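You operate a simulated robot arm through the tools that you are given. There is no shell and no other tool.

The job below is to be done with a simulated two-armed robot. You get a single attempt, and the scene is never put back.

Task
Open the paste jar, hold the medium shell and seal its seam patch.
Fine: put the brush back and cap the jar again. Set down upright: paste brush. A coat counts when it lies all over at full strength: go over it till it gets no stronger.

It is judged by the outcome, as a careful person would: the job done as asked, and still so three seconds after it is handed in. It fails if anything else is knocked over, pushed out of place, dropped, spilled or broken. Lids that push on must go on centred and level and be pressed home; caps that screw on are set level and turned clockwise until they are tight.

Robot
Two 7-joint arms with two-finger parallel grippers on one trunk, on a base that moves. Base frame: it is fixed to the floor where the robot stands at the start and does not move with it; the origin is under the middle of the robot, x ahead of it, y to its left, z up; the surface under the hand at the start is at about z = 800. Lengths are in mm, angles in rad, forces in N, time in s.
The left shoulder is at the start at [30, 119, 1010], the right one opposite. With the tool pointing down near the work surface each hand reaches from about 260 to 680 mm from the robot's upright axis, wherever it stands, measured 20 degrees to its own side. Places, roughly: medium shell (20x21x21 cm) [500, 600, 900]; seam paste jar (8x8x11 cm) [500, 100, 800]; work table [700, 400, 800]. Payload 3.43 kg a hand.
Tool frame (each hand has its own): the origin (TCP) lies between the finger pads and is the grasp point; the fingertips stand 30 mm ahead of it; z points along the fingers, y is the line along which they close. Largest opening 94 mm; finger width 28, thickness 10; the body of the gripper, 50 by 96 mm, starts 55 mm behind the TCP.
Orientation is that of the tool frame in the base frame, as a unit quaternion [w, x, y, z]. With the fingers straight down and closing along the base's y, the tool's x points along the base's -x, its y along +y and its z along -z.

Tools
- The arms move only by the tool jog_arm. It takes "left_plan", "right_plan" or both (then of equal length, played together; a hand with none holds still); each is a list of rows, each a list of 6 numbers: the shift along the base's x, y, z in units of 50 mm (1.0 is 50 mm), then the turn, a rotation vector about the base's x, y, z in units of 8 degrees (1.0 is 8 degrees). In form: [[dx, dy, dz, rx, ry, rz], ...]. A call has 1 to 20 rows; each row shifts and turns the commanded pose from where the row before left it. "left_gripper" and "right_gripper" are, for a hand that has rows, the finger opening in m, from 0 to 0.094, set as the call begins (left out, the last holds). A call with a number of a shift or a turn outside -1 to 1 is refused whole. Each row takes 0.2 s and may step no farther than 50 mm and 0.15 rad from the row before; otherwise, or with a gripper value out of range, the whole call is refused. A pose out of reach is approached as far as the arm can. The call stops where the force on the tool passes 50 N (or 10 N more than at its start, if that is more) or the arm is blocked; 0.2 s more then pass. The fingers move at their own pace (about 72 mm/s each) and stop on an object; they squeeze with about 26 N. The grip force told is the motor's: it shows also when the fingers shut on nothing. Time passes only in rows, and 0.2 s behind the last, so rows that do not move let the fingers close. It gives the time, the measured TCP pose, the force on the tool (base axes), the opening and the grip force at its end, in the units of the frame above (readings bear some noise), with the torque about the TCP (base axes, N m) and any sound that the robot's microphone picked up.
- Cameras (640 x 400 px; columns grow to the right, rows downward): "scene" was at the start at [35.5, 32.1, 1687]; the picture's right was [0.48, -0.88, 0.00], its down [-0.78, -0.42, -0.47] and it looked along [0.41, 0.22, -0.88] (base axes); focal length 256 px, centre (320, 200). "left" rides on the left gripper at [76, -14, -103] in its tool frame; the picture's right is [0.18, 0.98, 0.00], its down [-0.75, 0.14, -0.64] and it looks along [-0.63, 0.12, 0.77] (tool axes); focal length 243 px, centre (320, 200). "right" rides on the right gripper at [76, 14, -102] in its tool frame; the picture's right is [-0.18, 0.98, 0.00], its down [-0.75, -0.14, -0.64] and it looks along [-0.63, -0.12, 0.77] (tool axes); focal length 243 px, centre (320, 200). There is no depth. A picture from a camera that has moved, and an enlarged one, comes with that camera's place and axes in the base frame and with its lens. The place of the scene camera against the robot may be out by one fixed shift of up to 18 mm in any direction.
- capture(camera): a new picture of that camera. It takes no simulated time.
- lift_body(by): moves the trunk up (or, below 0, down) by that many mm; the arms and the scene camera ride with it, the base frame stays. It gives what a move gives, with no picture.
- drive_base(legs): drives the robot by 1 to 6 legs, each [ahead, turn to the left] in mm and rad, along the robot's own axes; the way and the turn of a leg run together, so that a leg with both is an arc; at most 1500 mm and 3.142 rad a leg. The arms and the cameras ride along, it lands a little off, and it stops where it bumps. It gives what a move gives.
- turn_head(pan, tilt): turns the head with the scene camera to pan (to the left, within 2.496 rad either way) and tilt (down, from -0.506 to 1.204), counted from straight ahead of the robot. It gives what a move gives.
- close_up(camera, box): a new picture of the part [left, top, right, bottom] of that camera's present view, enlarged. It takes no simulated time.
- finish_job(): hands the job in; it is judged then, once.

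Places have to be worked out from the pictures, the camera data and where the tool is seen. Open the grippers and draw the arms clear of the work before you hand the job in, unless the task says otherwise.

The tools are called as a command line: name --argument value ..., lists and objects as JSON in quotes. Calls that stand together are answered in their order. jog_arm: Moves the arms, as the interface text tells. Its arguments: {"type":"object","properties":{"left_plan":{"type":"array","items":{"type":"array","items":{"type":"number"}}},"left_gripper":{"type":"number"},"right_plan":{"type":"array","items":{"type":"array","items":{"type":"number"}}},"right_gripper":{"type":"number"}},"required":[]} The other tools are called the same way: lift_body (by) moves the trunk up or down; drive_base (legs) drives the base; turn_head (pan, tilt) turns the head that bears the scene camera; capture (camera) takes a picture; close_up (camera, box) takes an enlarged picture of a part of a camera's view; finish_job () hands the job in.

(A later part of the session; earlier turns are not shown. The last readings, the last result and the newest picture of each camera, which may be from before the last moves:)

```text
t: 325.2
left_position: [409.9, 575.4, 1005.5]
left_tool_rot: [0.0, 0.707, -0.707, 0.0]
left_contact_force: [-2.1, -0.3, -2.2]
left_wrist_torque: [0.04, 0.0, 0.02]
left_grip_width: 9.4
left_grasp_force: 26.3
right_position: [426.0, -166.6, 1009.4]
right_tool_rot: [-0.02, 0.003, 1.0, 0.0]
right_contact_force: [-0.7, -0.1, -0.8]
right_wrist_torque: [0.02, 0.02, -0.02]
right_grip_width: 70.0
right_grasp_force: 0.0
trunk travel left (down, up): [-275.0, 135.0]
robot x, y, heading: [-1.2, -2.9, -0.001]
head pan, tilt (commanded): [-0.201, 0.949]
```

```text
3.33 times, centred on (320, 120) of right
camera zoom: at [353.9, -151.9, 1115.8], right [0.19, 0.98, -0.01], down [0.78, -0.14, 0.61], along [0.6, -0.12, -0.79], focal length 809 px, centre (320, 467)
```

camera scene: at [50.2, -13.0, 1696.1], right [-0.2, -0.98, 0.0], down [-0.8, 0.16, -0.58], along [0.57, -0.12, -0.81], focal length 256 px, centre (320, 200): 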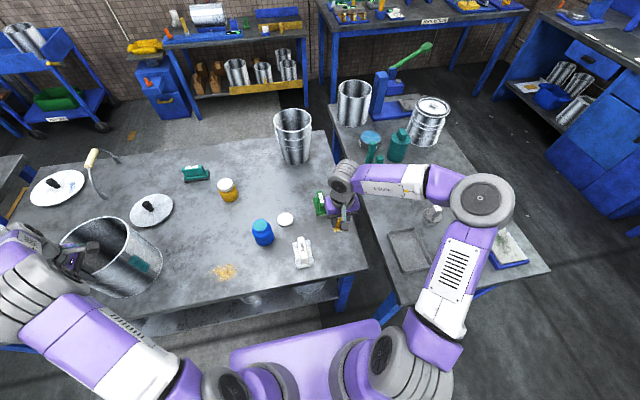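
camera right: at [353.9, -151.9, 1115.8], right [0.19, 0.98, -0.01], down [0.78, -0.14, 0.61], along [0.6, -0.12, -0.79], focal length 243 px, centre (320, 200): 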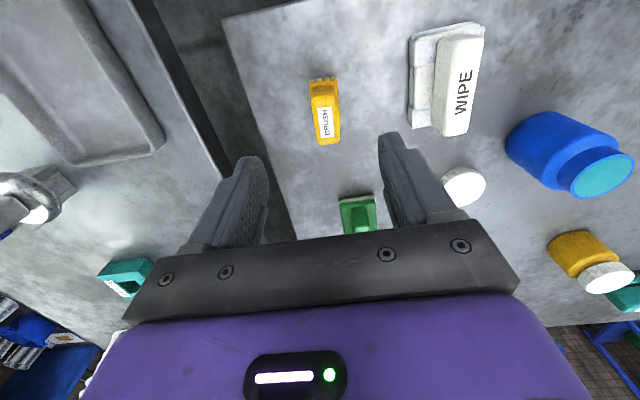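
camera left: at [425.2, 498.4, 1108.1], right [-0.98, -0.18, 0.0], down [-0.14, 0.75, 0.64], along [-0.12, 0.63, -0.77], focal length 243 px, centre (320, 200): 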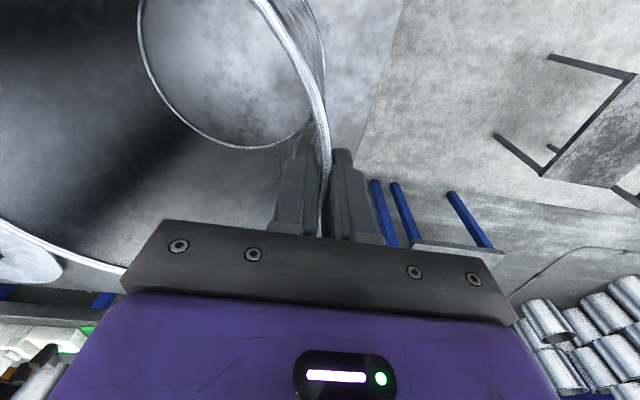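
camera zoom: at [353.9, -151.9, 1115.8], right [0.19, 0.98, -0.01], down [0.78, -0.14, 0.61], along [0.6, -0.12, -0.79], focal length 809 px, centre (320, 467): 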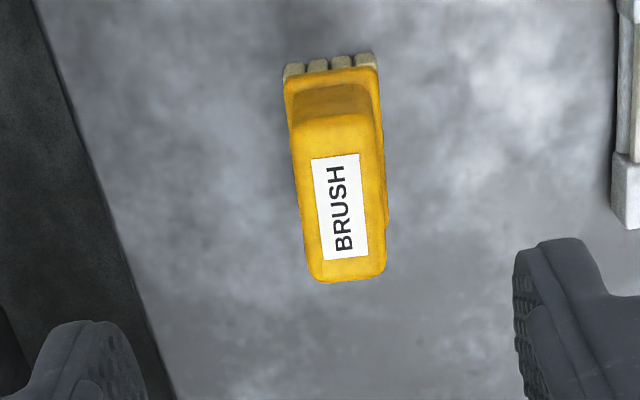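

The brush stands upright at about (441, -161), within 3 mm of its old place. Now I release the shell with the left hand and lift straight up, and level the right tool.

jog_arm --left_plan '[[0, 0, 0, 0, 0, 0], [0, 0, 0, 0, 0, 0], [0, 0, 0, 0, 0, 0]]' --right_plan '[[0, 0, 0, 0, -0.275, 0], [0, 0, 0, 0, 0, 0], [0, 0, 0, 0, 0, 0]]' --left_gripper 0.06

capture --camera "left"

jog_arm --left_plan '[[0, 0, 0.3, 0, 0, 0], [0, 0, 0.8, 0, 0, 0], [0, 0, 0.9, 0, 0, 0], [0, 0, 0.9, 0, 0, 0]]'

capture --camera "left"

capture --camera "scene"

```text
t: 326.0
left_position: [409.6, 574.7, 1006.8]
left_tool_rot: [0.0, 0.707, -0.707, 0.0]
left_contact_force: [0.2, -1.0, -0.2]
left_wrist_torque: [0.01, 0.0, 0.02]
left_grip_width: 60.0
left_grasp_force: 0.1
right_position: [424.1, -165.9, 1009.4]
right_tool_rot: [0.0, 0.003, 1.0, 0.0]
right_contact_force: [0.1, -0.3, -1.1]
right_wrist_torque: [-0.01, 0.01, 0.0]
right_grip_width: 70.1
right_grasp_force: 0.0
trunk travel left (down, up): [-275.0, 135.0]
robot x, y, heading: [-2.4, 1.3, -0.004]
head pan, tilt (commanded): [-0.201, 0.949]
```

```text
taken
camera left: at [425.0, 498.4, 1108.1], right [-0.98, -0.18, 0.0], down [-0.14, 0.75, 0.64], along [-0.12, 0.63, -0.77], focal length 243 px, centre (320, 200)
```

left: 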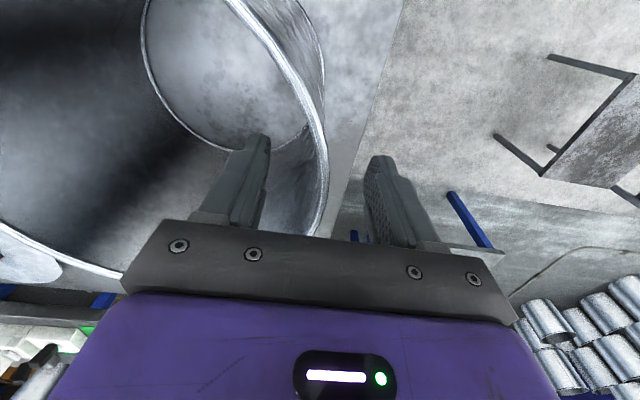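

```text
t: 327.0
left_position: [408.2, 574.8, 1151.9]
left_tool_rot: [0.0, -0.707, 0.707, 0.0]
left_contact_force: [-0.5, 0.9, -0.4]
left_wrist_torque: [0.01, 0.0, -0.02]
left_grip_width: 59.6
left_grasp_force: 0.1
right_position: [424.7, -165.7, 1009.6]
right_tool_rot: [0.0, 0.003, 1.0, -0.001]
right_contact_force: [0.2, -0.4, 0.8]
right_wrist_torque: [0.02, 0.0, -0.02]
right_grip_width: 69.9
right_grasp_force: 0.0
trunk travel left (down, up): [-275.0, 135.0]
robot x, y, heading: [-1.6, -0.2, 0.005]
head pan, tilt (commanded): [-0.201, 0.949]
```

```text
taken
camera left: at [423.4, 498.0, 1254.6], right [-0.98, -0.18, 0.0], down [-0.14, 0.75, 0.64], along [-0.12, 0.63, -0.77], focal length 243 px, centre (320, 200)
```

left: 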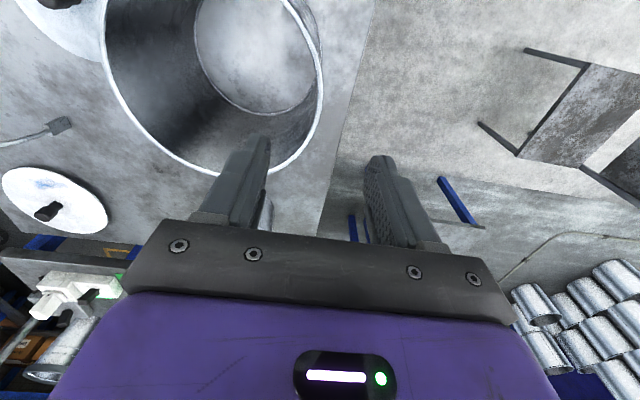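

```text
taken
camera scene: at [49.8, -13.8, 1696.1], right [-0.2, -0.98, 0.0], down [-0.8, 0.16, -0.58], along [0.57, -0.12, -0.81], focal length 256 px, centre (320, 200)
```

scene: 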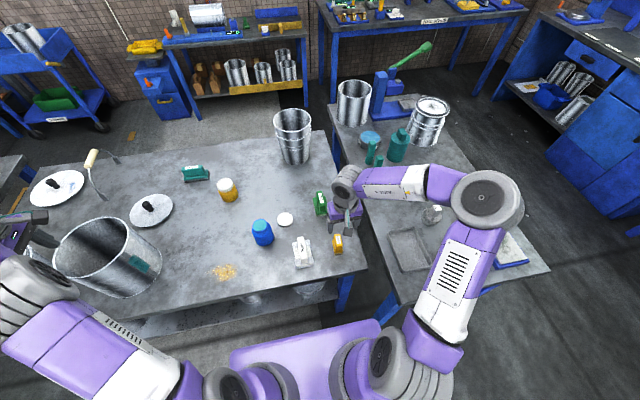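

The shell stands free with its coated patch, ~9 mm from where it was. Now I bring the left hand back the same way to hold the jar for capping (yaw to +135°, pitch 70°).

jog_arm --left_plan '[[-0.12, -0.6, 0.25, 0, 0, 0], [-0.12, -0.6, 0.25, 0, 0, 0], [-0.12, -0.6, 0.25, 0, 0, 0], [-0.12, -0.6, 0.2, 0, 0, 0], [0, -0.1, 0, 0, 0, 0.9375], [0, -0.1, 0, 0, 0, 0.9375], [0, -0.1, 0, 0, 0, 0.9375], [0, -0.1, 0, 0, 0, 0.9375], [0, -0.1, 0, 0, 0, 0.9375], [0, -0.1, 0, 0, 0, 0.9375], [0.14, -0.5, -0.35, -0.687, -0.687, 0], [0.14, -0.5, -0.35, -0.687, -0.687, 0], [0.14, -0.5, -0.35, -0.687, -0.687, 0], [0.14, -0.5, -0.35, -0.687, -0.687, 0], [0.14, -0.5, -0.35, -0.687, -0.687, 0], [0.14, -0.5, -0.35, -0.687, -0.687, 0], [0.14, -0.5, -0.35, -0.687, -0.687, 0], [0.14, -0.5, -0.35, -0.687, -0.687, 0], [0.14, -0.5, -0.35, -0.687, -0.687, 0]]' --left_gripper 0.094

capture --camera "left"

capture --camera "scene"

```text
t: 331.0
left_position: [448.9, 200.8, 1039.4]
left_tool_rot: [0.22, 0.757, -0.312, 0.53]
left_contact_force: [0.6, 0.4, 0.6]
left_wrist_torque: [-0.01, 0.0, 0.01]
left_grip_width: 93.9
left_grasp_force: 0.2
right_position: [426.1, -164.6, 1008.4]
right_tool_rot: [-0.001, 0.002, 1.0, 0.0]
right_contact_force: [-0.2, 0.7, -0.4]
right_wrist_torque: [0.01, 0.02, 0.0]
right_grip_width: 69.9
right_grasp_force: 0.2
trunk travel left (down, up): [-275.0, 135.0]
robot x, y, heading: [1.2, -0.4, -0.002]
head pan, tilt (commanded): [-0.201, 0.949]
```

```text
taken
camera left: at [409.9, 260.7, 1145.7], right [-0.65, -0.74, 0.17], down [-0.71, 0.51, -0.49], along [0.27, -0.44, -0.85], focal length 243 px, centre (320, 200)
```

left: 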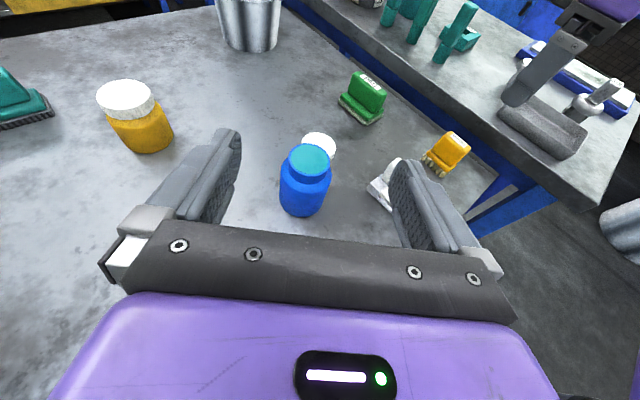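

```text
taken
camera scene: at [51.4, -12.8, 1696.0], right [-0.2, -0.98, 0.0], down [-0.8, 0.16, -0.58], along [0.57, -0.12, -0.81], focal length 256 px, centre (320, 200)
```

scene: 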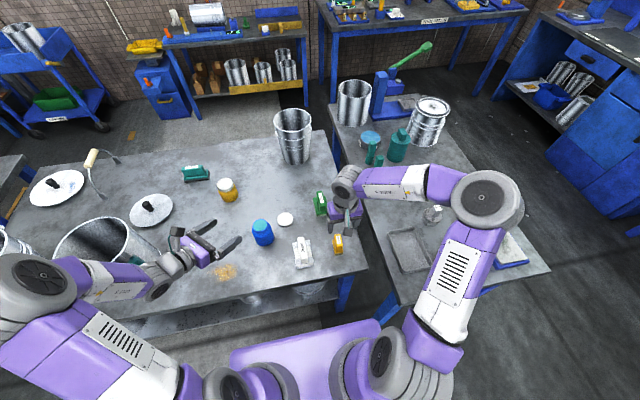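

The jar is where it was. I descend to z≈843 behind it and check alignment before closing in.

jog_arm --left_plan '[[0.04, -0.08, -0.785, 0, 0, 0], [0.04, -0.08, -0.785, 0, 0, 0], [0.05, -0.08, -0.785, 0, 0, 0], [0.05, -0.08, -0.785, 0, 0, 0], [0.05, -0.07, -0.785, 0, 0, 0], [0, 0, 0, 0, 0, 0]]'

capture --camera "left"

```text
t: 332.4
left_position: [461.3, 179.8, 841.8]
left_tool_rot: [0.219, 0.757, -0.313, 0.531]
left_contact_force: [0.4, -0.3, 0.8]
left_wrist_torque: [0.01, 0.0, 0.0]
left_grip_width: 93.7
left_grasp_force: 0.1
right_position: [426.5, -166.0, 1008.7]
right_tool_rot: [0.0, 0.002, 1.0, 0.0]
right_contact_force: [0.1, -0.1, -0.4]
right_wrist_torque: [-0.01, -0.01, -0.01]
right_grip_width: 70.0
right_grasp_force: 0.0
trunk travel left (down, up): [-275.0, 135.0]
robot x, y, heading: [-3.5, -1.3, 0.002]
head pan, tilt (commanded): [-0.201, 0.949]
```

```text
taken
camera left: at [422.6, 239.2, 949.1], right [-0.65, -0.74, 0.17], down [-0.71, 0.51, -0.49], along [0.27, -0.44, -0.85], focal length 243 px, centre (320, 200)
```

left: 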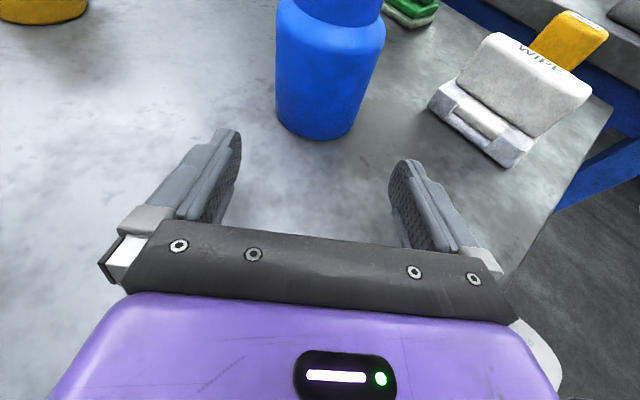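

Aligned within 2 mm. I advance along the hand's axis so the fingers straddle the jar, then close.

jog_arm --left_plan '[[0.257, -0.267, 0, 0, 0, 0], [0.257, -0.267, 0, 0, 0, 0], [0.257, -0.267, 0, 0, 0, 0], [0.257, -0.267, 0, 0, 0, 0], [0.257, -0.267, 0, 0, 0, 0], [0, 0, 0, 0, 0, 0]]'

capture --camera "left"

```text
t: 333.8
left_position: [525.8, 113.1, 843.7]
left_tool_rot: [0.219, 0.757, -0.313, 0.53]
left_contact_force: [0.9, 0.0, 0.1]
left_wrist_torque: [-0.03, -0.01, 0.02]
left_grip_width: 94.1
left_grasp_force: 0.1
right_position: [424.8, -165.7, 1009.3]
right_tool_rot: [0.0, 0.002, 1.0, 0.0]
right_contact_force: [0.4, 0.5, 0.3]
right_wrist_torque: [0.02, 0.01, -0.03]
right_grip_width: 69.8
right_grasp_force: 0.0
trunk travel left (down, up): [-275.0, 135.0]
robot x, y, heading: [2.7, -0.9, 0.001]
head pan, tilt (commanded): [-0.201, 0.949]
```

```text
taken
camera left: at [487.0, 172.1, 950.6], right [-0.65, -0.74, 0.17], down [-0.71, 0.51, -0.49], along [0.27, -0.44, -0.85], focal length 243 px, centre (320, 200)
```

left: 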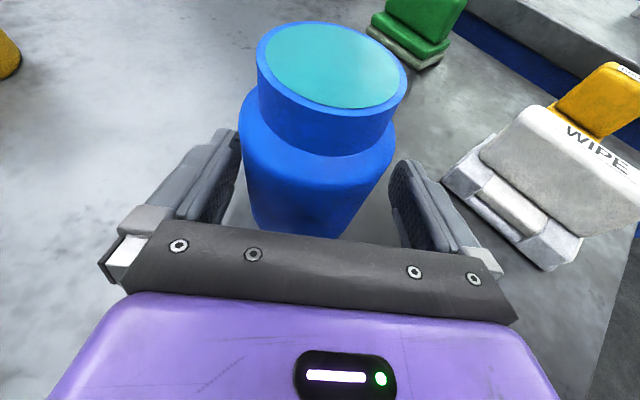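

The jar is ~6 mm off to one side of the fingers' midline; I shift the hand by (+4.3, +4.3) mm and check.

jog_arm --left_plan '[[0.042, 0.042, 0, 0, 0, 0], [0.042, 0.042, 0, 0, 0, 0], [0, 0, 0, 0, 0, 0]]'

capture --camera "left"

```text
t: 334.6
left_position: [529.4, 116.7, 842.8]
left_tool_rot: [0.22, 0.757, -0.314, 0.529]
left_contact_force: [-0.5, 0.9, 0.4]
left_wrist_torque: [0.03, 0.02, 0.0]
left_grip_width: 93.9
left_grasp_force: 0.2
right_position: [425.8, -164.7, 1008.4]
right_tool_rot: [0.0, 0.003, 1.0, -0.001]
right_contact_force: [0.9, 0.2, 0.9]
right_wrist_torque: [0.0, 0.0, 0.03]
right_grip_width: 70.0
right_grasp_force: 0.1
trunk travel left (down, up): [-275.0, 135.0]
robot x, y, heading: [-0.6, -0.6, -0.003]
head pan, tilt (commanded): [-0.201, 0.949]
```

```text
taken
camera left: at [490.0, 176.8, 950.2], right [-0.65, -0.74, 0.17], down [-0.71, 0.51, -0.49], along [0.27, -0.44, -0.86], focal length 243 px, centre (320, 200)
```

left: 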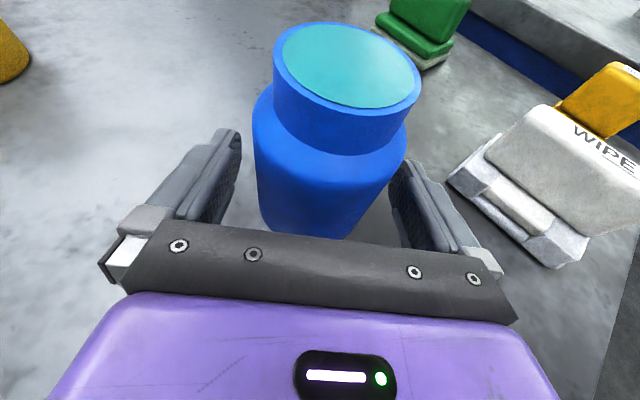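

Now well centred. I close the left gripper on the jar.

jog_arm --left_plan '[[0, 0, 0, 0, 0, 0], [0, 0, 0, 0, 0, 0], [0, 0, 0, 0, 0, 0]]' --left_gripper 0.06

close_up --camera "left" --box '[240, 0, 460, 180]'

```text
t: 335.4
left_position: [528.5, 116.4, 844.1]
left_tool_rot: [0.22, 0.757, -0.314, 0.529]
left_contact_force: [1.5, 0.5, 0.9]
left_wrist_torque: [-0.02, -0.04, 0.03]
left_grip_width: 71.5
left_grasp_force: 25.9
right_position: [425.5, -165.5, 1009.5]
right_tool_rot: [0.0, 0.002, 1.0, 0.0]
right_contact_force: [0.1, -0.8, 0.4]
right_wrist_torque: [-0.02, -0.02, 0.01]
right_grip_width: 70.1
right_grasp_force: 0.0
trunk travel left (down, up): [-275.0, 135.0]
robot x, y, heading: [-0.1, 0.5, 0.004]
head pan, tilt (commanded): [-0.201, 0.949]
```

```text
2.22 times, centred on (350, 90) of left
camera zoom: at [490.1, 176.9, 950.3], right [-0.65, -0.74, 0.17], down [-0.71, 0.51, -0.49], along [0.27, -0.44, -0.86], focal length 539 px, centre (253, 444)
```

zoom: 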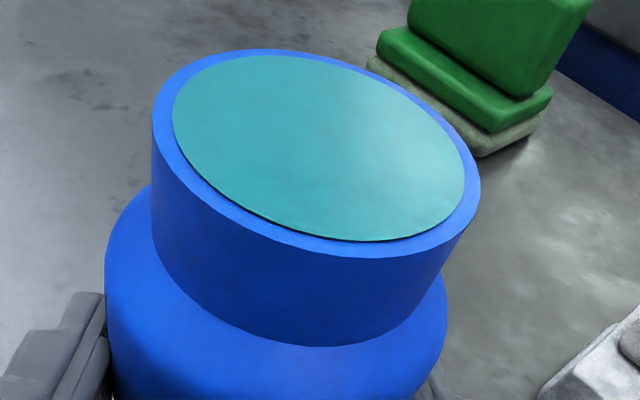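

Jar held (71.5 mm). The right hand now goes above the cap at (601, 15.5) with the same yaw (+53°) at which it was put down.

jog_arm --right_plan '[[0.5, 0.517, -0.1, 0, 0, 0.95], [0.5, 0.517, -0.1, 0, 0, 0.95], [0.5, 0.517, -0.1, 0, 0, 0.95], [0.5, 0.517, -0.1, 0, 0, 0.95], [0.5, 0.517, -0.1, 0, 0, 0.95], [0.5, 0.517, -0.1, 0, 0, 0.95], [0.5, 0.517, -0.1, 0, 0, 0.95], [0, 0, 0, 0, 0, 0]]' --right_gripper 0.085

capture --camera "right"

close_up --camera "right" --box '[260, 40, 380, 150]'

```text
t: 337.2
left_position: [528.6, 116.8, 842.5]
left_tool_rot: [0.22, 0.757, -0.314, 0.53]
left_contact_force: [-0.5, -0.5, 0.3]
left_wrist_torque: [-0.09, -0.02, -0.04]
left_grip_width: 71.6
left_grasp_force: 25.6
right_position: [564.8, -19.9, 979.6]
right_tool_rot: [-0.001, -0.364, 0.931, 0.0]
right_contact_force: [0.0, 0.1, -0.6]
right_wrist_torque: [-0.02, 0.0, 0.0]
right_grip_width: 85.0
right_grasp_force: 0.0
right hand out of reach, approached as far as the arm can: row 6, 7
trunk travel left (down, up): [-275.0, 135.0]
robot x, y, heading: [0.8, -1.3, -0.0]
head pan, tilt (commanded): [-0.201, 0.949]
```

```text
taken
camera right: at [499.7, -60.6, 1081.5], right [-0.53, 0.85, 0.0], down [0.65, 0.41, 0.64], along [0.54, 0.34, -0.77], focal length 243 px, centre (320, 200)
```

right: 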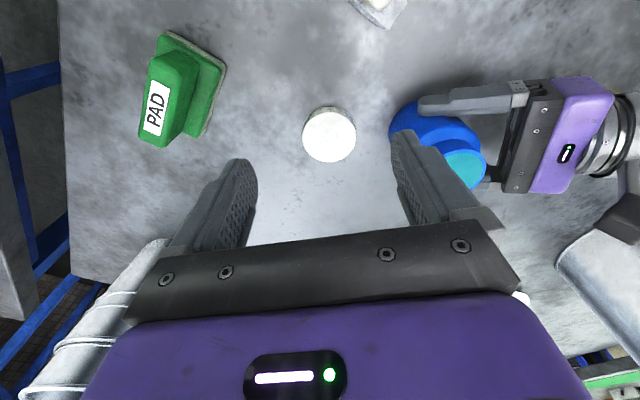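

```text
3.64 times, centred on (320, 95) of right
camera zoom: at [499.7, -60.6, 1081.5], right [-0.53, 0.85, 0.0], down [0.65, 0.41, 0.64], along [0.54, 0.34, -0.77], focal length 882 px, centre (320, 582)
```

zoom: 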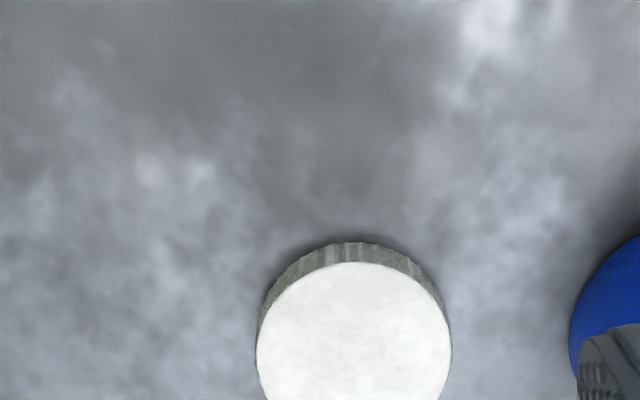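

The arm hit a limit at that yaw on this path (stopped at (565, -20), yaw 43°). The cap can be gripped at another yaw, so I turn back ~25° and see where the hand ends up.

jog_arm --right_plan '[[0, 0, 0, 0, 0, -0.8], [0, 0, 0, 0, 0, -0.8], [0, 0, 0, 0, 0, -0.8], [0, 0, 0, 0, 0, -0.8], [0, 0, 0, 0, 0, 0]]'

capture --camera "right"

```text
t: 338.4
left_position: [528.7, 117.1, 844.1]
left_tool_rot: [0.219, 0.757, -0.313, 0.53]
left_contact_force: [-1.1, 0.1, 0.2]
left_wrist_torque: [-0.09, -0.06, -0.07]
left_grip_width: 71.4
left_grasp_force: 26.3
right_position: [566.9, -18.1, 978.4]
right_tool_rot: [0.0, -0.149, 0.989, 0.001]
right_contact_force: [0.7, 0.4, 0.7]
right_wrist_torque: [-0.02, -0.01, 0.03]
right_grip_width: 84.8
right_grasp_force: 0.1
trunk travel left (down, up): [-275.0, 135.0]
robot x, y, heading: [-0.3, 0.9, -0.002]
head pan, tilt (commanded): [-0.201, 0.949]
```

```text
taken
camera right: at [489.8, -26.9, 1081.8], right [-0.11, 0.99, 0.0], down [0.76, 0.09, 0.64], along [0.64, 0.07, -0.77], focal length 243 px, centre (320, 200)
```

right: 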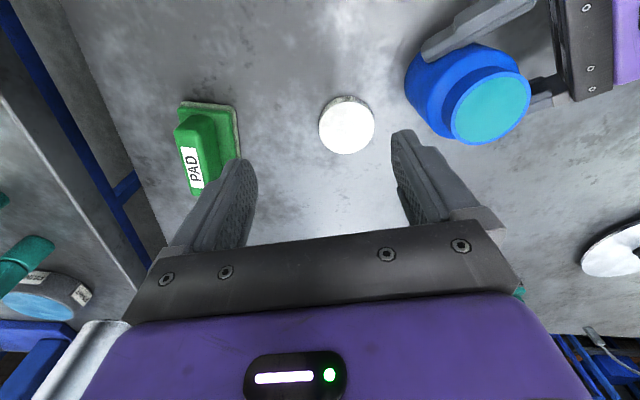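

Fine: the yaw is now 17° and holds. The cap appears at about (599, 16); I move over it at this yaw.

jog_arm --right_plan '[[0.22, 0.23, 0, 0, 0, 0], [0.22, 0.23, 0, 0, 0, 0], [0.2, 0.22, 0, 0, 0, 0], [0, 0, 0, 0, 0, 0]]'

close_up --camera "right" --box '[260, 40, 380, 150]'

```text
t: 339.4
left_position: [528.8, 117.2, 843.5]
left_tool_rot: [0.219, 0.757, -0.314, 0.53]
left_contact_force: [0.0, 0.5, -0.3]
left_wrist_torque: [-0.09, -0.03, 0.01]
left_grip_width: 71.1
left_grasp_force: 25.8
right_position: [598.7, 15.6, 979.5]
right_tool_rot: [0.0, -0.148, 0.989, 0.0]
right_contact_force: [-0.3, -0.2, 0.5]
right_wrist_torque: [0.04, 0.01, 0.0]
right_grip_width: 85.2
right_grasp_force: 0.1
trunk travel left (down, up): [-275.0, 135.0]
robot x, y, heading: [3.9, -2.8, -0.001]
head pan, tilt (commanded): [-0.201, 0.949]
```

```text
3.64 times, centred on (320, 95) of right
camera zoom: at [521.7, 6.0, 1082.0], right [-0.11, 0.99, 0.0], down [0.76, 0.09, 0.64], along [0.64, 0.07, -0.77], focal length 882 px, centre (320, 582)
```

zoom: 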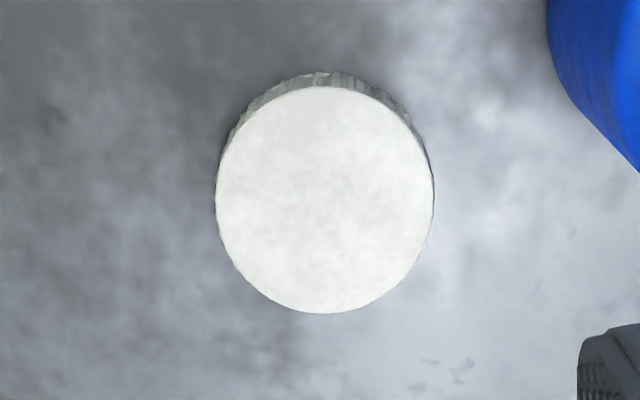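

The cap is 2 mm off; I correct and descend to grip height (fingertips ~6 mm above the table).

jog_arm --right_plan '[[0.046, 0.032, -0.6, 0, 0, 0], [0, 0, -0.9, 0, 0, 0], [0, 0, -0.8, 0, 0, 0], [0, 0, -0.4, 0, 0, 0], [0, 0, -0.15, 0, 0, 0], [0, 0, 0, 0, 0, 0]]'

capture --camera "right"

```text
t: 340.8
left_position: [529.0, 117.3, 843.8]
left_tool_rot: [0.22, 0.757, -0.314, 0.53]
left_contact_force: [0.3, 0.2, -0.3]
left_wrist_torque: [-0.04, -0.06, 0.04]
left_grip_width: 71.3
left_grasp_force: 26.1
right_position: [600.7, 16.8, 834.5]
right_tool_rot: [0.0, -0.149, 0.989, 0.0]
right_contact_force: [0.1, -0.3, 0.0]
right_wrist_torque: [0.0, -0.04, -0.04]
right_grip_width: 85.0
right_grasp_force: 0.2
trunk travel left (down, up): [-275.0, 135.0]
robot x, y, heading: [0.2, 1.7, -0.002]
head pan, tilt (commanded): [-0.201, 0.949]
```

```text
taken
camera right: at [523.5, 8.0, 938.1], right [-0.11, 0.99, 0.0], down [0.76, 0.09, 0.64], along [0.64, 0.07, -0.77], focal length 243 px, centre (320, 200)
```

right: 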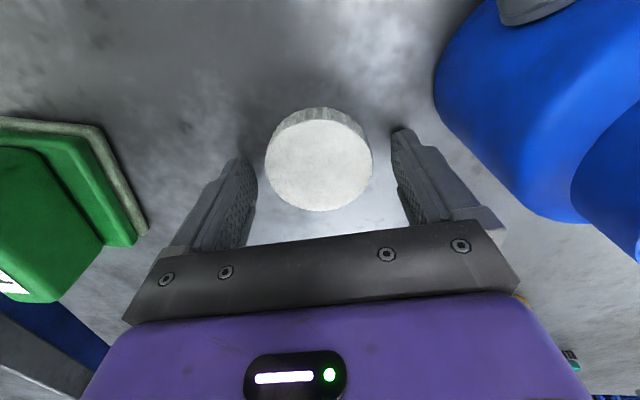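

The cap is centred. I close the right gripper on it and lift.

jog_arm --right_plan '[[0, 0, 0.01, 0, 0, 0], [0, 0, 0, 0, 0, 0], [0, 0, 0, 0, 0, 0], [0, 0, 0, 0, 0, 0]]' --right_gripper 0.05

jog_arm --right_plan '[[0, 0, 0.1, 0, 0, 0], [0, 0, 0.4, 0, 0, 0], [0, 0, 0.9, 0, 0, 0], [0, 0, 0.9, 0, 0, 0], [0, 0, 0.4, 0, 0, 0]]'

capture --camera "right"

```text
t: 341.8
left_position: [528.5, 116.7, 844.0]
left_tool_rot: [0.219, 0.757, -0.313, 0.53]
left_contact_force: [0.3, 0.3, -0.1]
left_wrist_torque: [-0.03, -0.06, -0.01]
left_grip_width: 71.3
left_grasp_force: 26.0
right_position: [601.4, 17.3, 836.5]
right_tool_rot: [-0.001, -0.15, 0.989, 0.001]
right_contact_force: [-0.1, -0.5, 0.0]
right_wrist_torque: [-0.03, 0.01, -0.01]
right_grip_width: 64.1
right_grasp_force: 25.6
trunk travel left (down, up): [-275.0, 135.0]
robot x, y, heading: [0.9, -2.4, -0.002]
head pan, tilt (commanded): [-0.201, 0.949]
```

```text
t: 343.0
left_position: [527.5, 117.4, 843.5]
left_tool_rot: [0.22, 0.757, -0.313, 0.53]
left_contact_force: [-0.9, 0.5, -0.1]
left_wrist_torque: [-0.08, -0.04, -0.03]
left_grip_width: 71.2
left_grasp_force: 26.4
right_position: [599.6, 20.8, 970.9]
right_tool_rot: [0.0, -0.149, 0.989, 0.0]
right_contact_force: [0.3, -0.5, -0.1]
right_wrist_torque: [0.0, 0.01, -0.01]
right_grip_width: 63.9
right_grasp_force: 25.9
trunk travel left (down, up): [-275.0, 135.0]
robot x, y, heading: [-1.5, -2.8, -0.001]
head pan, tilt (commanded): [-0.201, 0.949]
```

```text
taken
camera right: at [522.0, 12.2, 1073.9], right [-0.11, 0.99, 0.0], down [0.76, 0.09, 0.64], along [0.64, 0.07, -0.77], focal length 243 px, centre (320, 200)
```

right: 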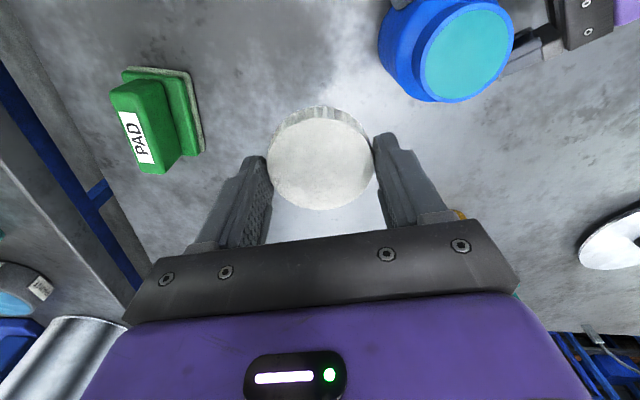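

The cap is held level. I measure the jar mouth centre from this viewpoint.

close_up --camera "right" --box '[370, 0, 530, 110]'

close_up --camera "left" --box '[240, 0, 460, 180]'

```text
3.64 times, centred on (450, 55) of right
camera zoom: at [522.0, 12.2, 1073.9], right [-0.11, 0.99, 0.0], down [0.76, 0.09, 0.64], along [0.64, 0.07, -0.77], focal length 882 px, centre (-153, 727)
```

zoom: 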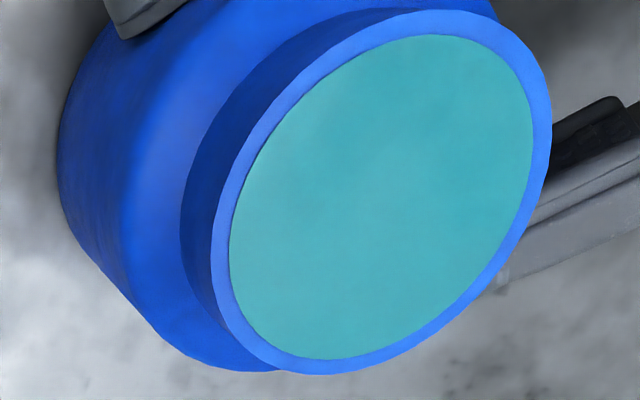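

```text
2.22 times, centred on (350, 90) of left
camera zoom: at [489.8, 176.8, 950.2], right [-0.65, -0.74, 0.17], down [-0.71, 0.51, -0.49], along [0.27, -0.44, -0.86], focal length 539 px, centre (253, 444)
```

zoom: 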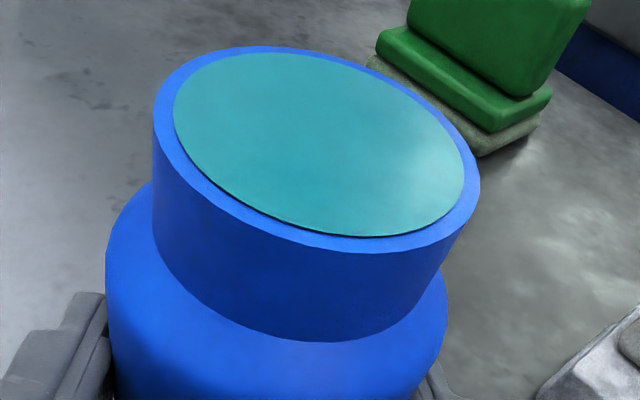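

close_up --camera "right" --box '[240, 90, 400, 220]'

```text
3.08 times, centred on (320, 155) of right
camera zoom: at [522.0, 12.2, 1073.9], right [-0.11, 0.99, 0.0], down [0.76, 0.09, 0.64], along [0.64, 0.07, -0.77], focal length 746 px, centre (320, 338)
```

zoom: 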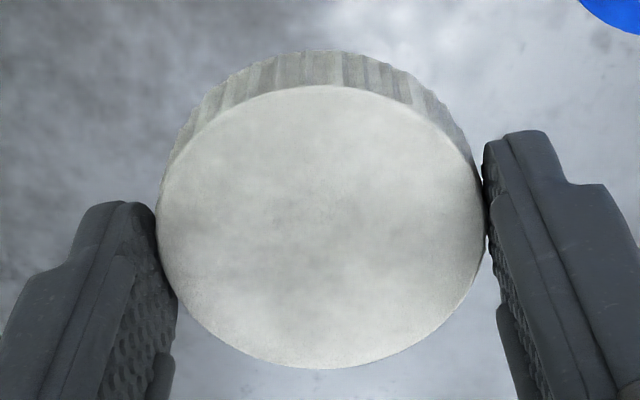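

The cap is centred in the grip (top 17 mm ahead of the TCP) and the jar mouth is at (540.4, 105.6). I carry the cap over the jar, turning to about +55° so there's clockwise travel.

jog_arm --right_plan '[[-0.237, 0.339, 0, 0, 0, 0.95], [-0.237, 0.339, 0, 0, 0, 0.95], [-0.237, 0.339, 0, 0, 0, 0.95], [-0.237, 0.339, 0, 0, 0, 0.95], [-0.237, 0.339, 0, 0, 0, 0.95], [0, 0, 0, 0, 0, 0]]'

capture --camera "left"

capture --camera "right"

```text
t: 344.4
left_position: [529.4, 116.3, 843.3]
left_tool_rot: [0.219, 0.757, -0.314, 0.53]
left_contact_force: [-0.5, 1.2, 1.1]
left_wrist_torque: [-0.13, -0.14, 0.0]
left_grip_width: 70.8
left_grasp_force: 26.1
right_position: [539.6, 69.8, 964.4]
right_tool_rot: [-0.016, -0.421, 0.907, -0.029]
right_contact_force: [-0.2, 0.5, -1.0]
right_wrist_torque: [0.03, 0.05, -0.03]
right_grip_width: 63.7
right_grasp_force: 26.0
right hand out of reach, approached as far as the arm can: row 4, 5
trunk travel left (down, up): [-275.0, 135.0]
robot x, y, heading: [-4.4, -5.4, -0.001]
head pan, tilt (commanded): [-0.201, 0.949]
```

```text
taken
camera left: at [490.4, 175.9, 950.4], right [-0.65, -0.74, 0.17], down [-0.71, 0.51, -0.49], along [0.27, -0.44, -0.86], focal length 243 px, centre (320, 200)
```

left: 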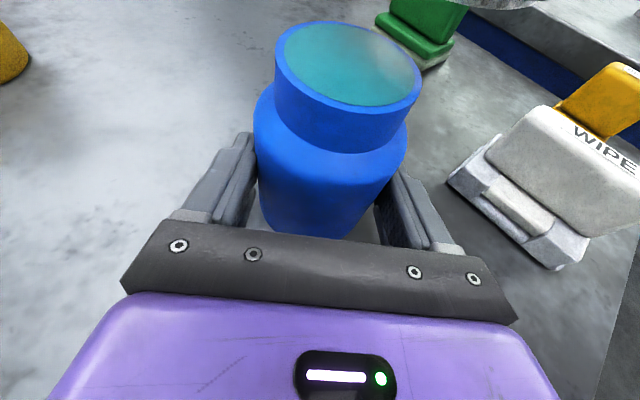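

```text
taken
camera right: at [479.9, 27.6, 1070.5], right [-0.63, 0.77, -0.05], down [0.6, 0.53, 0.61], along [0.49, 0.35, -0.79], focal length 243 px, centre (320, 200)
```

right: 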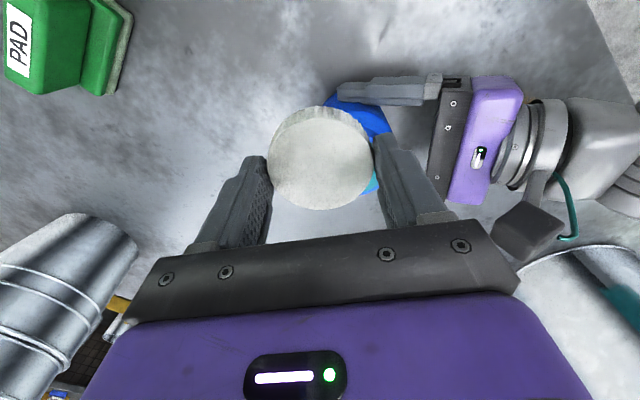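

The wrist is at its limit near +48° in this arm posture, with a slight tilt. I turn back to about +30°, level the tool again and re-check; negative yaw has plenty of room for tightening.

jog_arm --right_plan '[[0, -0.1, 0.15, 0, 0, -0.833], [0, 0, 0, 0, 0, -0.833], [0, 0, 0, 0, 0, -0.833], [0, 0, 0, 0.433, -0.193, 0], [0, 0, 0, 0, 0, 0]]'

```text
t: 345.6
left_position: [528.4, 118.2, 843.6]
left_tool_rot: [0.22, 0.756, -0.314, 0.53]
left_contact_force: [0.2, 1.1, -0.2]
left_wrist_torque: [-0.06, -0.04, -0.03]
left_grip_width: 71.0
left_grasp_force: 26.3
right_position: [539.2, 66.7, 972.0]
right_tool_rot: [0.0, -0.256, 0.967, 0.0]
right_contact_force: [0.4, 0.1, -0.1]
right_wrist_torque: [0.05, -0.02, 0.0]
right_grip_width: 63.7
right_grasp_force: 26.0
trunk travel left (down, up): [-275.0, 135.0]
robot x, y, heading: [-3.0, -0.1, -0.005]
head pan, tilt (commanded): [-0.201, 0.949]
```

Level again at yaw 30°. I move over the mouth centre.

jog_arm --right_plan '[[0.012, 0.39, 0, 0, 0, 0], [0.012, 0.39, 0, 0, 0, 0], [0, 0, 0, 0, 0, 0]]'

capture --camera "left"

capture --camera "right"

```text
t: 346.4
left_position: [529.3, 117.5, 846.3]
left_tool_rot: [0.219, 0.757, -0.313, 0.53]
left_contact_force: [-0.8, -0.1, -1.2]
left_wrist_torque: [-0.06, -0.05, -0.01]
left_grip_width: 70.9
left_grasp_force: 26.2
right_position: [539.6, 105.6, 972.6]
right_tool_rot: [0.0, -0.257, 0.966, -0.001]
right_contact_force: [-0.3, -0.1, -0.6]
right_wrist_torque: [0.01, 0.04, -0.01]
right_grip_width: 63.9
right_grasp_force: 26.3
trunk travel left (down, up): [-275.0, 135.0]
robot x, y, heading: [-1.2, 1.0, -0.002]
head pan, tilt (commanded): [-0.201, 0.949]
```

```text
taken
camera left: at [489.9, 176.9, 950.3], right [-0.65, -0.74, 0.17], down [-0.71, 0.51, -0.49], along [0.27, -0.44, -0.86], focal length 243 px, centre (320, 200)
```

left: 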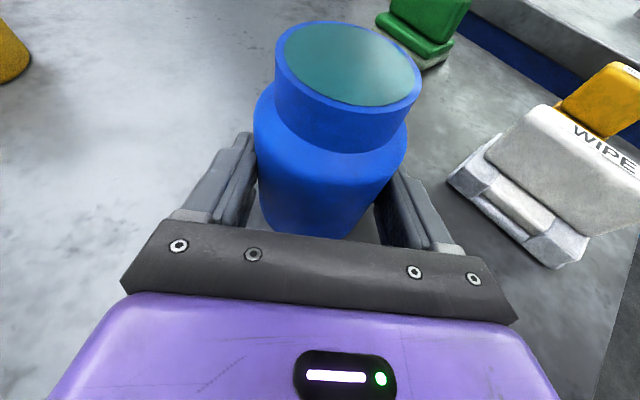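

```text
taken
camera right: at [465.5, 80.9, 1075.3], right [-0.33, 0.94, 0.0], down [0.72, 0.25, 0.64], along [0.61, 0.21, -0.77], focal length 243 px, centre (320, 200)
```

right: 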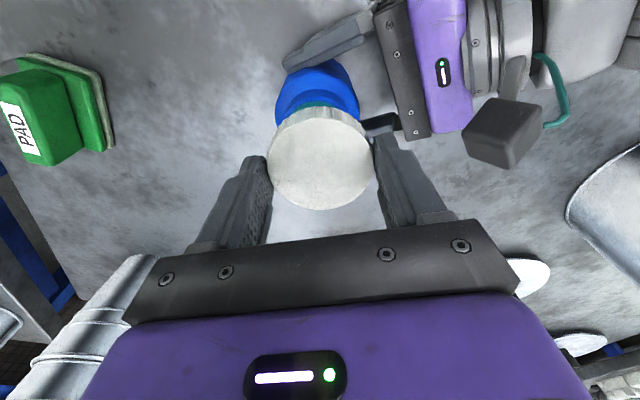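

I enlarge to check the jar's lateral alignment under the cap.

close_up --camera "right" --box '[260, 40, 380, 150]'

```text
3.64 times, centred on (320, 95) of right
camera zoom: at [465.5, 80.9, 1075.3], right [-0.33, 0.94, 0.0], down [0.72, 0.25, 0.64], along [0.61, 0.21, -0.77], focal length 882 px, centre (320, 582)
```

zoom: 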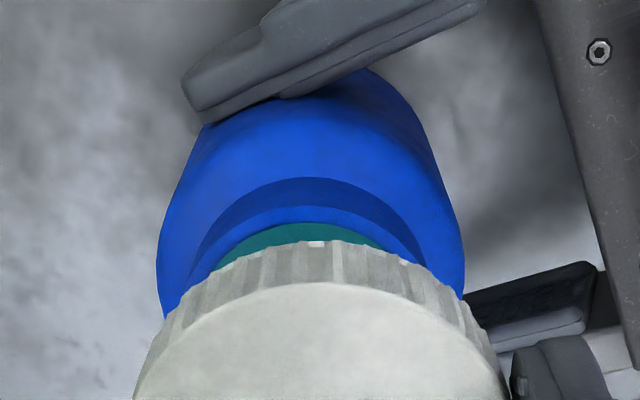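

The jar is about (+2.4, -1.0) mm off the cap axis; I correct this and lower the cap toward the neck.

jog_arm --right_plan '[[0.048, -0.02, 0, 0, 0, 0], [0, 0, -0.3, 0, 0, 0], [0, 0, -0.24, 0, 0, 0], [0, 0, 0, 0, 0, 0]]'

capture --camera "left"

close_up --camera "right" --box '[260, 40, 380, 150]'

```text
t: 347.4
left_position: [528.0, 117.5, 843.3]
left_tool_rot: [0.218, 0.757, -0.313, 0.53]
left_contact_force: [0.0, 0.2, 1.1]
left_wrist_torque: [0.0, -0.08, -0.02]
left_grip_width: 70.9
left_grasp_force: 25.8
right_position: [542.0, 104.1, 945.2]
right_tool_rot: [0.001, -0.257, 0.967, -0.001]
right_contact_force: [-0.2, 0.2, -0.1]
right_wrist_torque: [0.0, 0.02, 0.03]
right_grip_width: 64.0
right_grasp_force: 25.8
trunk travel left (down, up): [-275.0, 135.0]
robot x, y, heading: [0.4, 0.9, 0.004]
head pan, tilt (commanded): [-0.201, 0.949]
```

```text
taken
camera left: at [490.0, 176.9, 950.3], right [-0.65, -0.74, 0.17], down [-0.71, 0.51, -0.49], along [0.27, -0.44, -0.86], focal length 243 px, centre (320, 200)
```

left: 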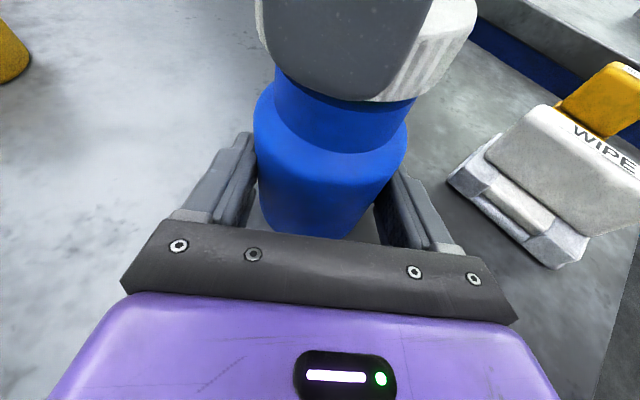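

```text
3.64 times, centred on (320, 95) of right
camera zoom: at [469.0, 78.3, 1047.5], right [-0.33, 0.94, 0.0], down [0.72, 0.25, 0.64], along [0.61, 0.21, -0.77], focal length 882 px, centre (320, 582)
```

zoom: 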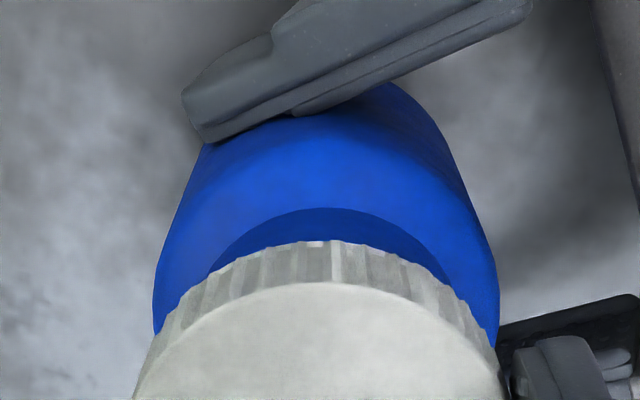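

The lateral offset is now ~1 mm the other way; I correct it and continue lowering in small steps.

jog_arm --right_plan '[[-0.009, 0.022, 0, 0, 0, 0], [0, 0, -0.1, 0, 0, 0], [0, 0, -0.06, 0, 0, 0]]'

jog_arm --right_plan '[[0, 0, -0.04, 0, 0, 0], [0, 0, -0.04, 0, 0, 0]]'

jog_arm --right_plan '[[0, 0, -0.04, 0, 0, 0], [0, 0, -0.02, 0, 0, 0]]'

capture --camera "left"

```text
t: 348.2
left_position: [529.1, 117.0, 843.4]
left_tool_rot: [0.219, 0.757, -0.313, 0.53]
left_contact_force: [-0.3, 0.3, 0.5]
left_wrist_torque: [-0.02, -0.03, 0.03]
left_grip_width: 71.0
left_grasp_force: 25.8
right_position: [541.3, 105.0, 938.9]
right_tool_rot: [0.0, -0.257, 0.966, -0.001]
right_contact_force: [-0.2, -0.5, 0.2]
right_wrist_torque: [0.02, 0.01, 0.02]
right_grip_width: 63.8
right_grasp_force: 25.5
trunk travel left (down, up): [-275.0, 135.0]
robot x, y, heading: [-0.7, -0.7, -0.001]
head pan, tilt (commanded): [-0.201, 0.949]
```

```text
t: 348.8
left_position: [528.0, 116.7, 843.2]
left_tool_rot: [0.219, 0.757, -0.314, 0.53]
left_contact_force: [-0.3, 0.9, 0.8]
left_wrist_torque: [0.0, -0.04, 0.05]
left_grip_width: 70.8
left_grasp_force: 26.6
right_position: [543.1, 104.5, 934.1]
right_tool_rot: [0.001, -0.257, 0.966, -0.001]
right_contact_force: [0.1, 0.4, 0.4]
right_wrist_torque: [0.03, -0.02, 0.03]
right_grip_width: 63.3
right_grasp_force: 26.1
trunk travel left (down, up): [-275.0, 135.0]
robot x, y, heading: [-0.1, -1.0, -0.002]
head pan, tilt (commanded): [-0.201, 0.949]
```

```text
t: 349.4
left_position: [529.3, 117.4, 843.5]
left_tool_rot: [0.219, 0.757, -0.313, 0.53]
left_contact_force: [1.4, -0.6, 0.5]
left_wrist_torque: [0.09, 0.04, 0.05]
left_grip_width: 71.2
left_grasp_force: 25.1
right_position: [543.4, 103.3, 930.1]
right_tool_rot: [0.0, -0.258, 0.966, -0.001]
right_contact_force: [-1.3, 2.7, 0.5]
right_wrist_torque: [0.09, 0.08, -0.03]
right_grip_width: 63.4
right_grasp_force: 26.0
trunk travel left (down, up): [-275.0, 135.0]
robot x, y, heading: [0.3, 3.0, -0.003]
head pan, tilt (commanded): [-0.201, 0.949]
```

```text
taken
camera left: at [490.0, 176.8, 950.3], right [-0.65, -0.74, 0.17], down [-0.71, 0.51, -0.49], along [0.27, -0.44, -0.86], focal length 243 px, centre (320, 200)
```

left: 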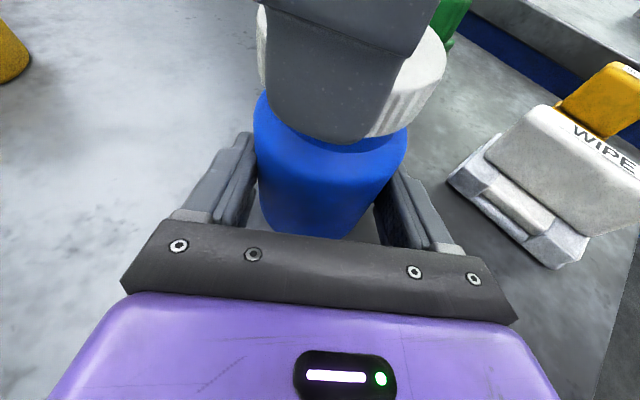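

A small side force (-1.3, +2.7 N) shows the cap is ~1 mm off; I shift that way and lower on.

jog_arm --right_plan '[[-0.02, 0.026, 0, 0, 0, 0], [0, 0, -0.02, 0, 0, 0]]'

jog_arm --right_plan '[[0, 0, -0.02, 0, 0, 0], [0, 0, -0.02, 0, 0, 0]]'

```text
t: 350.0
left_position: [529.5, 117.3, 842.5]
left_tool_rot: [0.22, 0.757, -0.313, 0.53]
left_contact_force: [0.5, 0.8, 0.1]
left_wrist_torque: [-0.17, 0.0, -0.01]
left_grip_width: 70.8
left_grasp_force: 25.7
right_position: [542.3, 105.3, 928.9]
right_tool_rot: [0.001, -0.257, 0.966, -0.001]
right_contact_force: [-1.3, -1.7, 0.2]
right_wrist_torque: [-0.06, 0.03, 0.06]
right_grip_width: 63.4
right_grasp_force: 26.1
trunk travel left (down, up): [-275.0, 135.0]
robot x, y, heading: [-0.1, 2.7, -0.003]
head pan, tilt (commanded): [-0.201, 0.949]
```

```text
t: 350.6
left_position: [530.1, 118.2, 843.4]
left_tool_rot: [0.22, 0.757, -0.313, 0.53]
left_contact_force: [3.4, 1.4, 0.0]
left_wrist_torque: [-0.26, 0.23, 0.06]
left_grip_width: 70.8
left_grasp_force: 26.0
right_position: [541.9, 105.0, 927.0]
right_tool_rot: [-0.001, -0.257, 0.967, 0.0]
right_contact_force: [-3.6, -1.0, -1.1]
right_wrist_torque: [0.14, 0.04, 0.0]
right_grip_width: 63.4
right_grasp_force: 25.8
trunk travel left (down, up): [-275.0, 135.0]
robot x, y, heading: [1.0, 2.3, -0.003]
head pan, tilt (commanded): [-0.201, 0.949]
```

jog_arm --right_plan '[[-0.014, -0.004, -0.02, 0, 0, 0], [0, 0, -0.02, 0, 0, 0]]'

jog_arm --right_plan '[[0, 0, -0.02, 0, 0, 0]]'

```text
t: 351.2
left_position: [529.2, 117.9, 843.3]
left_tool_rot: [0.219, 0.757, -0.313, 0.531]
left_contact_force: [7.8, 1.9, -1.0]
left_wrist_torque: [-0.11, 0.15, 0.23]
left_grip_width: 71.0
left_grasp_force: 26.3
right_position: [542.9, 103.6, 927.6]
right_tool_rot: [0.0, -0.257, 0.966, 0.0]
right_contact_force: [-6.7, -1.5, 5.9]
right_wrist_torque: [0.01, 0.28, 0.0]
right_grip_width: 62.9
right_grasp_force: 25.6
trunk travel left (down, up): [-275.0, 135.0]
robot x, y, heading: [-0.1, -0.5, -0.001]
head pan, tilt (commanded): [-0.201, 0.949]
```

```text
t: 351.6
left_position: [528.5, 117.8, 844.1]
left_tool_rot: [0.218, 0.757, -0.312, 0.531]
left_contact_force: [9.5, 1.3, -4.3]
left_wrist_torque: [-0.08, 0.15, 0.27]
left_grip_width: 71.1
left_grasp_force: 26.9
right_position: [540.7, 104.7, 926.2]
right_tool_rot: [0.001, -0.257, 0.966, 0.0]
right_contact_force: [-8.1, -2.0, 15.8]
right_wrist_torque: [-0.21, 0.28, -0.06]
right_grip_width: 62.8
right_grasp_force: 25.7
trunk travel left (down, up): [-275.0, 135.0]
robot x, y, heading: [2.3, -0.0, 0.001]
head pan, tilt (commanded): [-0.201, 0.949]
```

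The cap now bears on the thread (16 N down) with 8 N sideways; I shift 1.5 mm toward -x to centre it, then start turning clockwise.

jog_arm --right_plan '[[-0.03, -0.006, 0.01, 0, 0, 0], [0, 0, 0, 0, 0, 0]]'

jog_arm --right_plan '[[0, 0, -0.004, 0, 0, -0.8], [0, 0, -0.004, 0, 0, -0.8], [0, 0, -0.004, 0, 0, -0.8], [0, 0, -0.004, 0, 0, -0.8]]'

capture --camera "left"

```text
t: 352.2
left_position: [527.6, 117.1, 844.0]
left_tool_rot: [0.219, 0.757, -0.313, 0.53]
left_contact_force: [4.3, 2.4, -2.5]
left_wrist_torque: [0.02, -0.35, 0.23]
left_grip_width: 70.8
left_grasp_force: 26.4
right_position: [540.9, 106.2, 925.4]
right_tool_rot: [0.002, -0.256, 0.967, 0.0]
right_contact_force: [0.0, 1.2, 15.8]
right_wrist_torque: [0.01, 0.02, -0.03]
right_grip_width: 62.7
right_grasp_force: 26.0
trunk travel left (down, up): [-275.0, 135.0]
robot x, y, heading: [-2.0, -2.4, 0.001]
head pan, tilt (commanded): [-0.201, 0.949]
```

```text
t: 353.2
left_position: [527.9, 116.6, 843.7]
left_tool_rot: [0.22, 0.757, -0.314, 0.529]
left_contact_force: [-3.8, 1.9, -2.3]
left_wrist_torque: [-0.16, -0.4, 0.01]
left_grip_width: 71.0
left_grasp_force: 25.8
right_position: [540.6, 104.1, 923.9]
right_tool_rot: [0.001, -0.035, 0.999, 0.0]
right_contact_force: [3.1, 0.2, 15.5]
right_wrist_torque: [0.1, -0.14, 0.0]
right_grip_width: 61.9
right_grasp_force: 26.0
trunk travel left (down, up): [-275.0, 135.0]
robot x, y, heading: [0.6, 0.6, -0.002]
head pan, tilt (commanded): [-0.201, 0.949]
```

```text
taken
camera left: at [489.0, 176.6, 950.3], right [-0.65, -0.74, 0.17], down [-0.71, 0.51, -0.49], along [0.27, -0.44, -0.86], focal length 243 px, centre (320, 200)
```

left: 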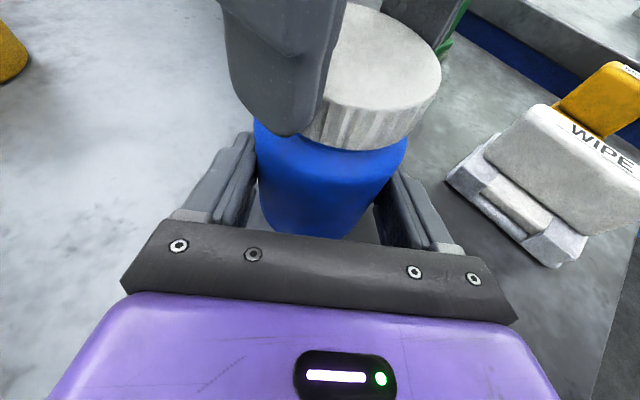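

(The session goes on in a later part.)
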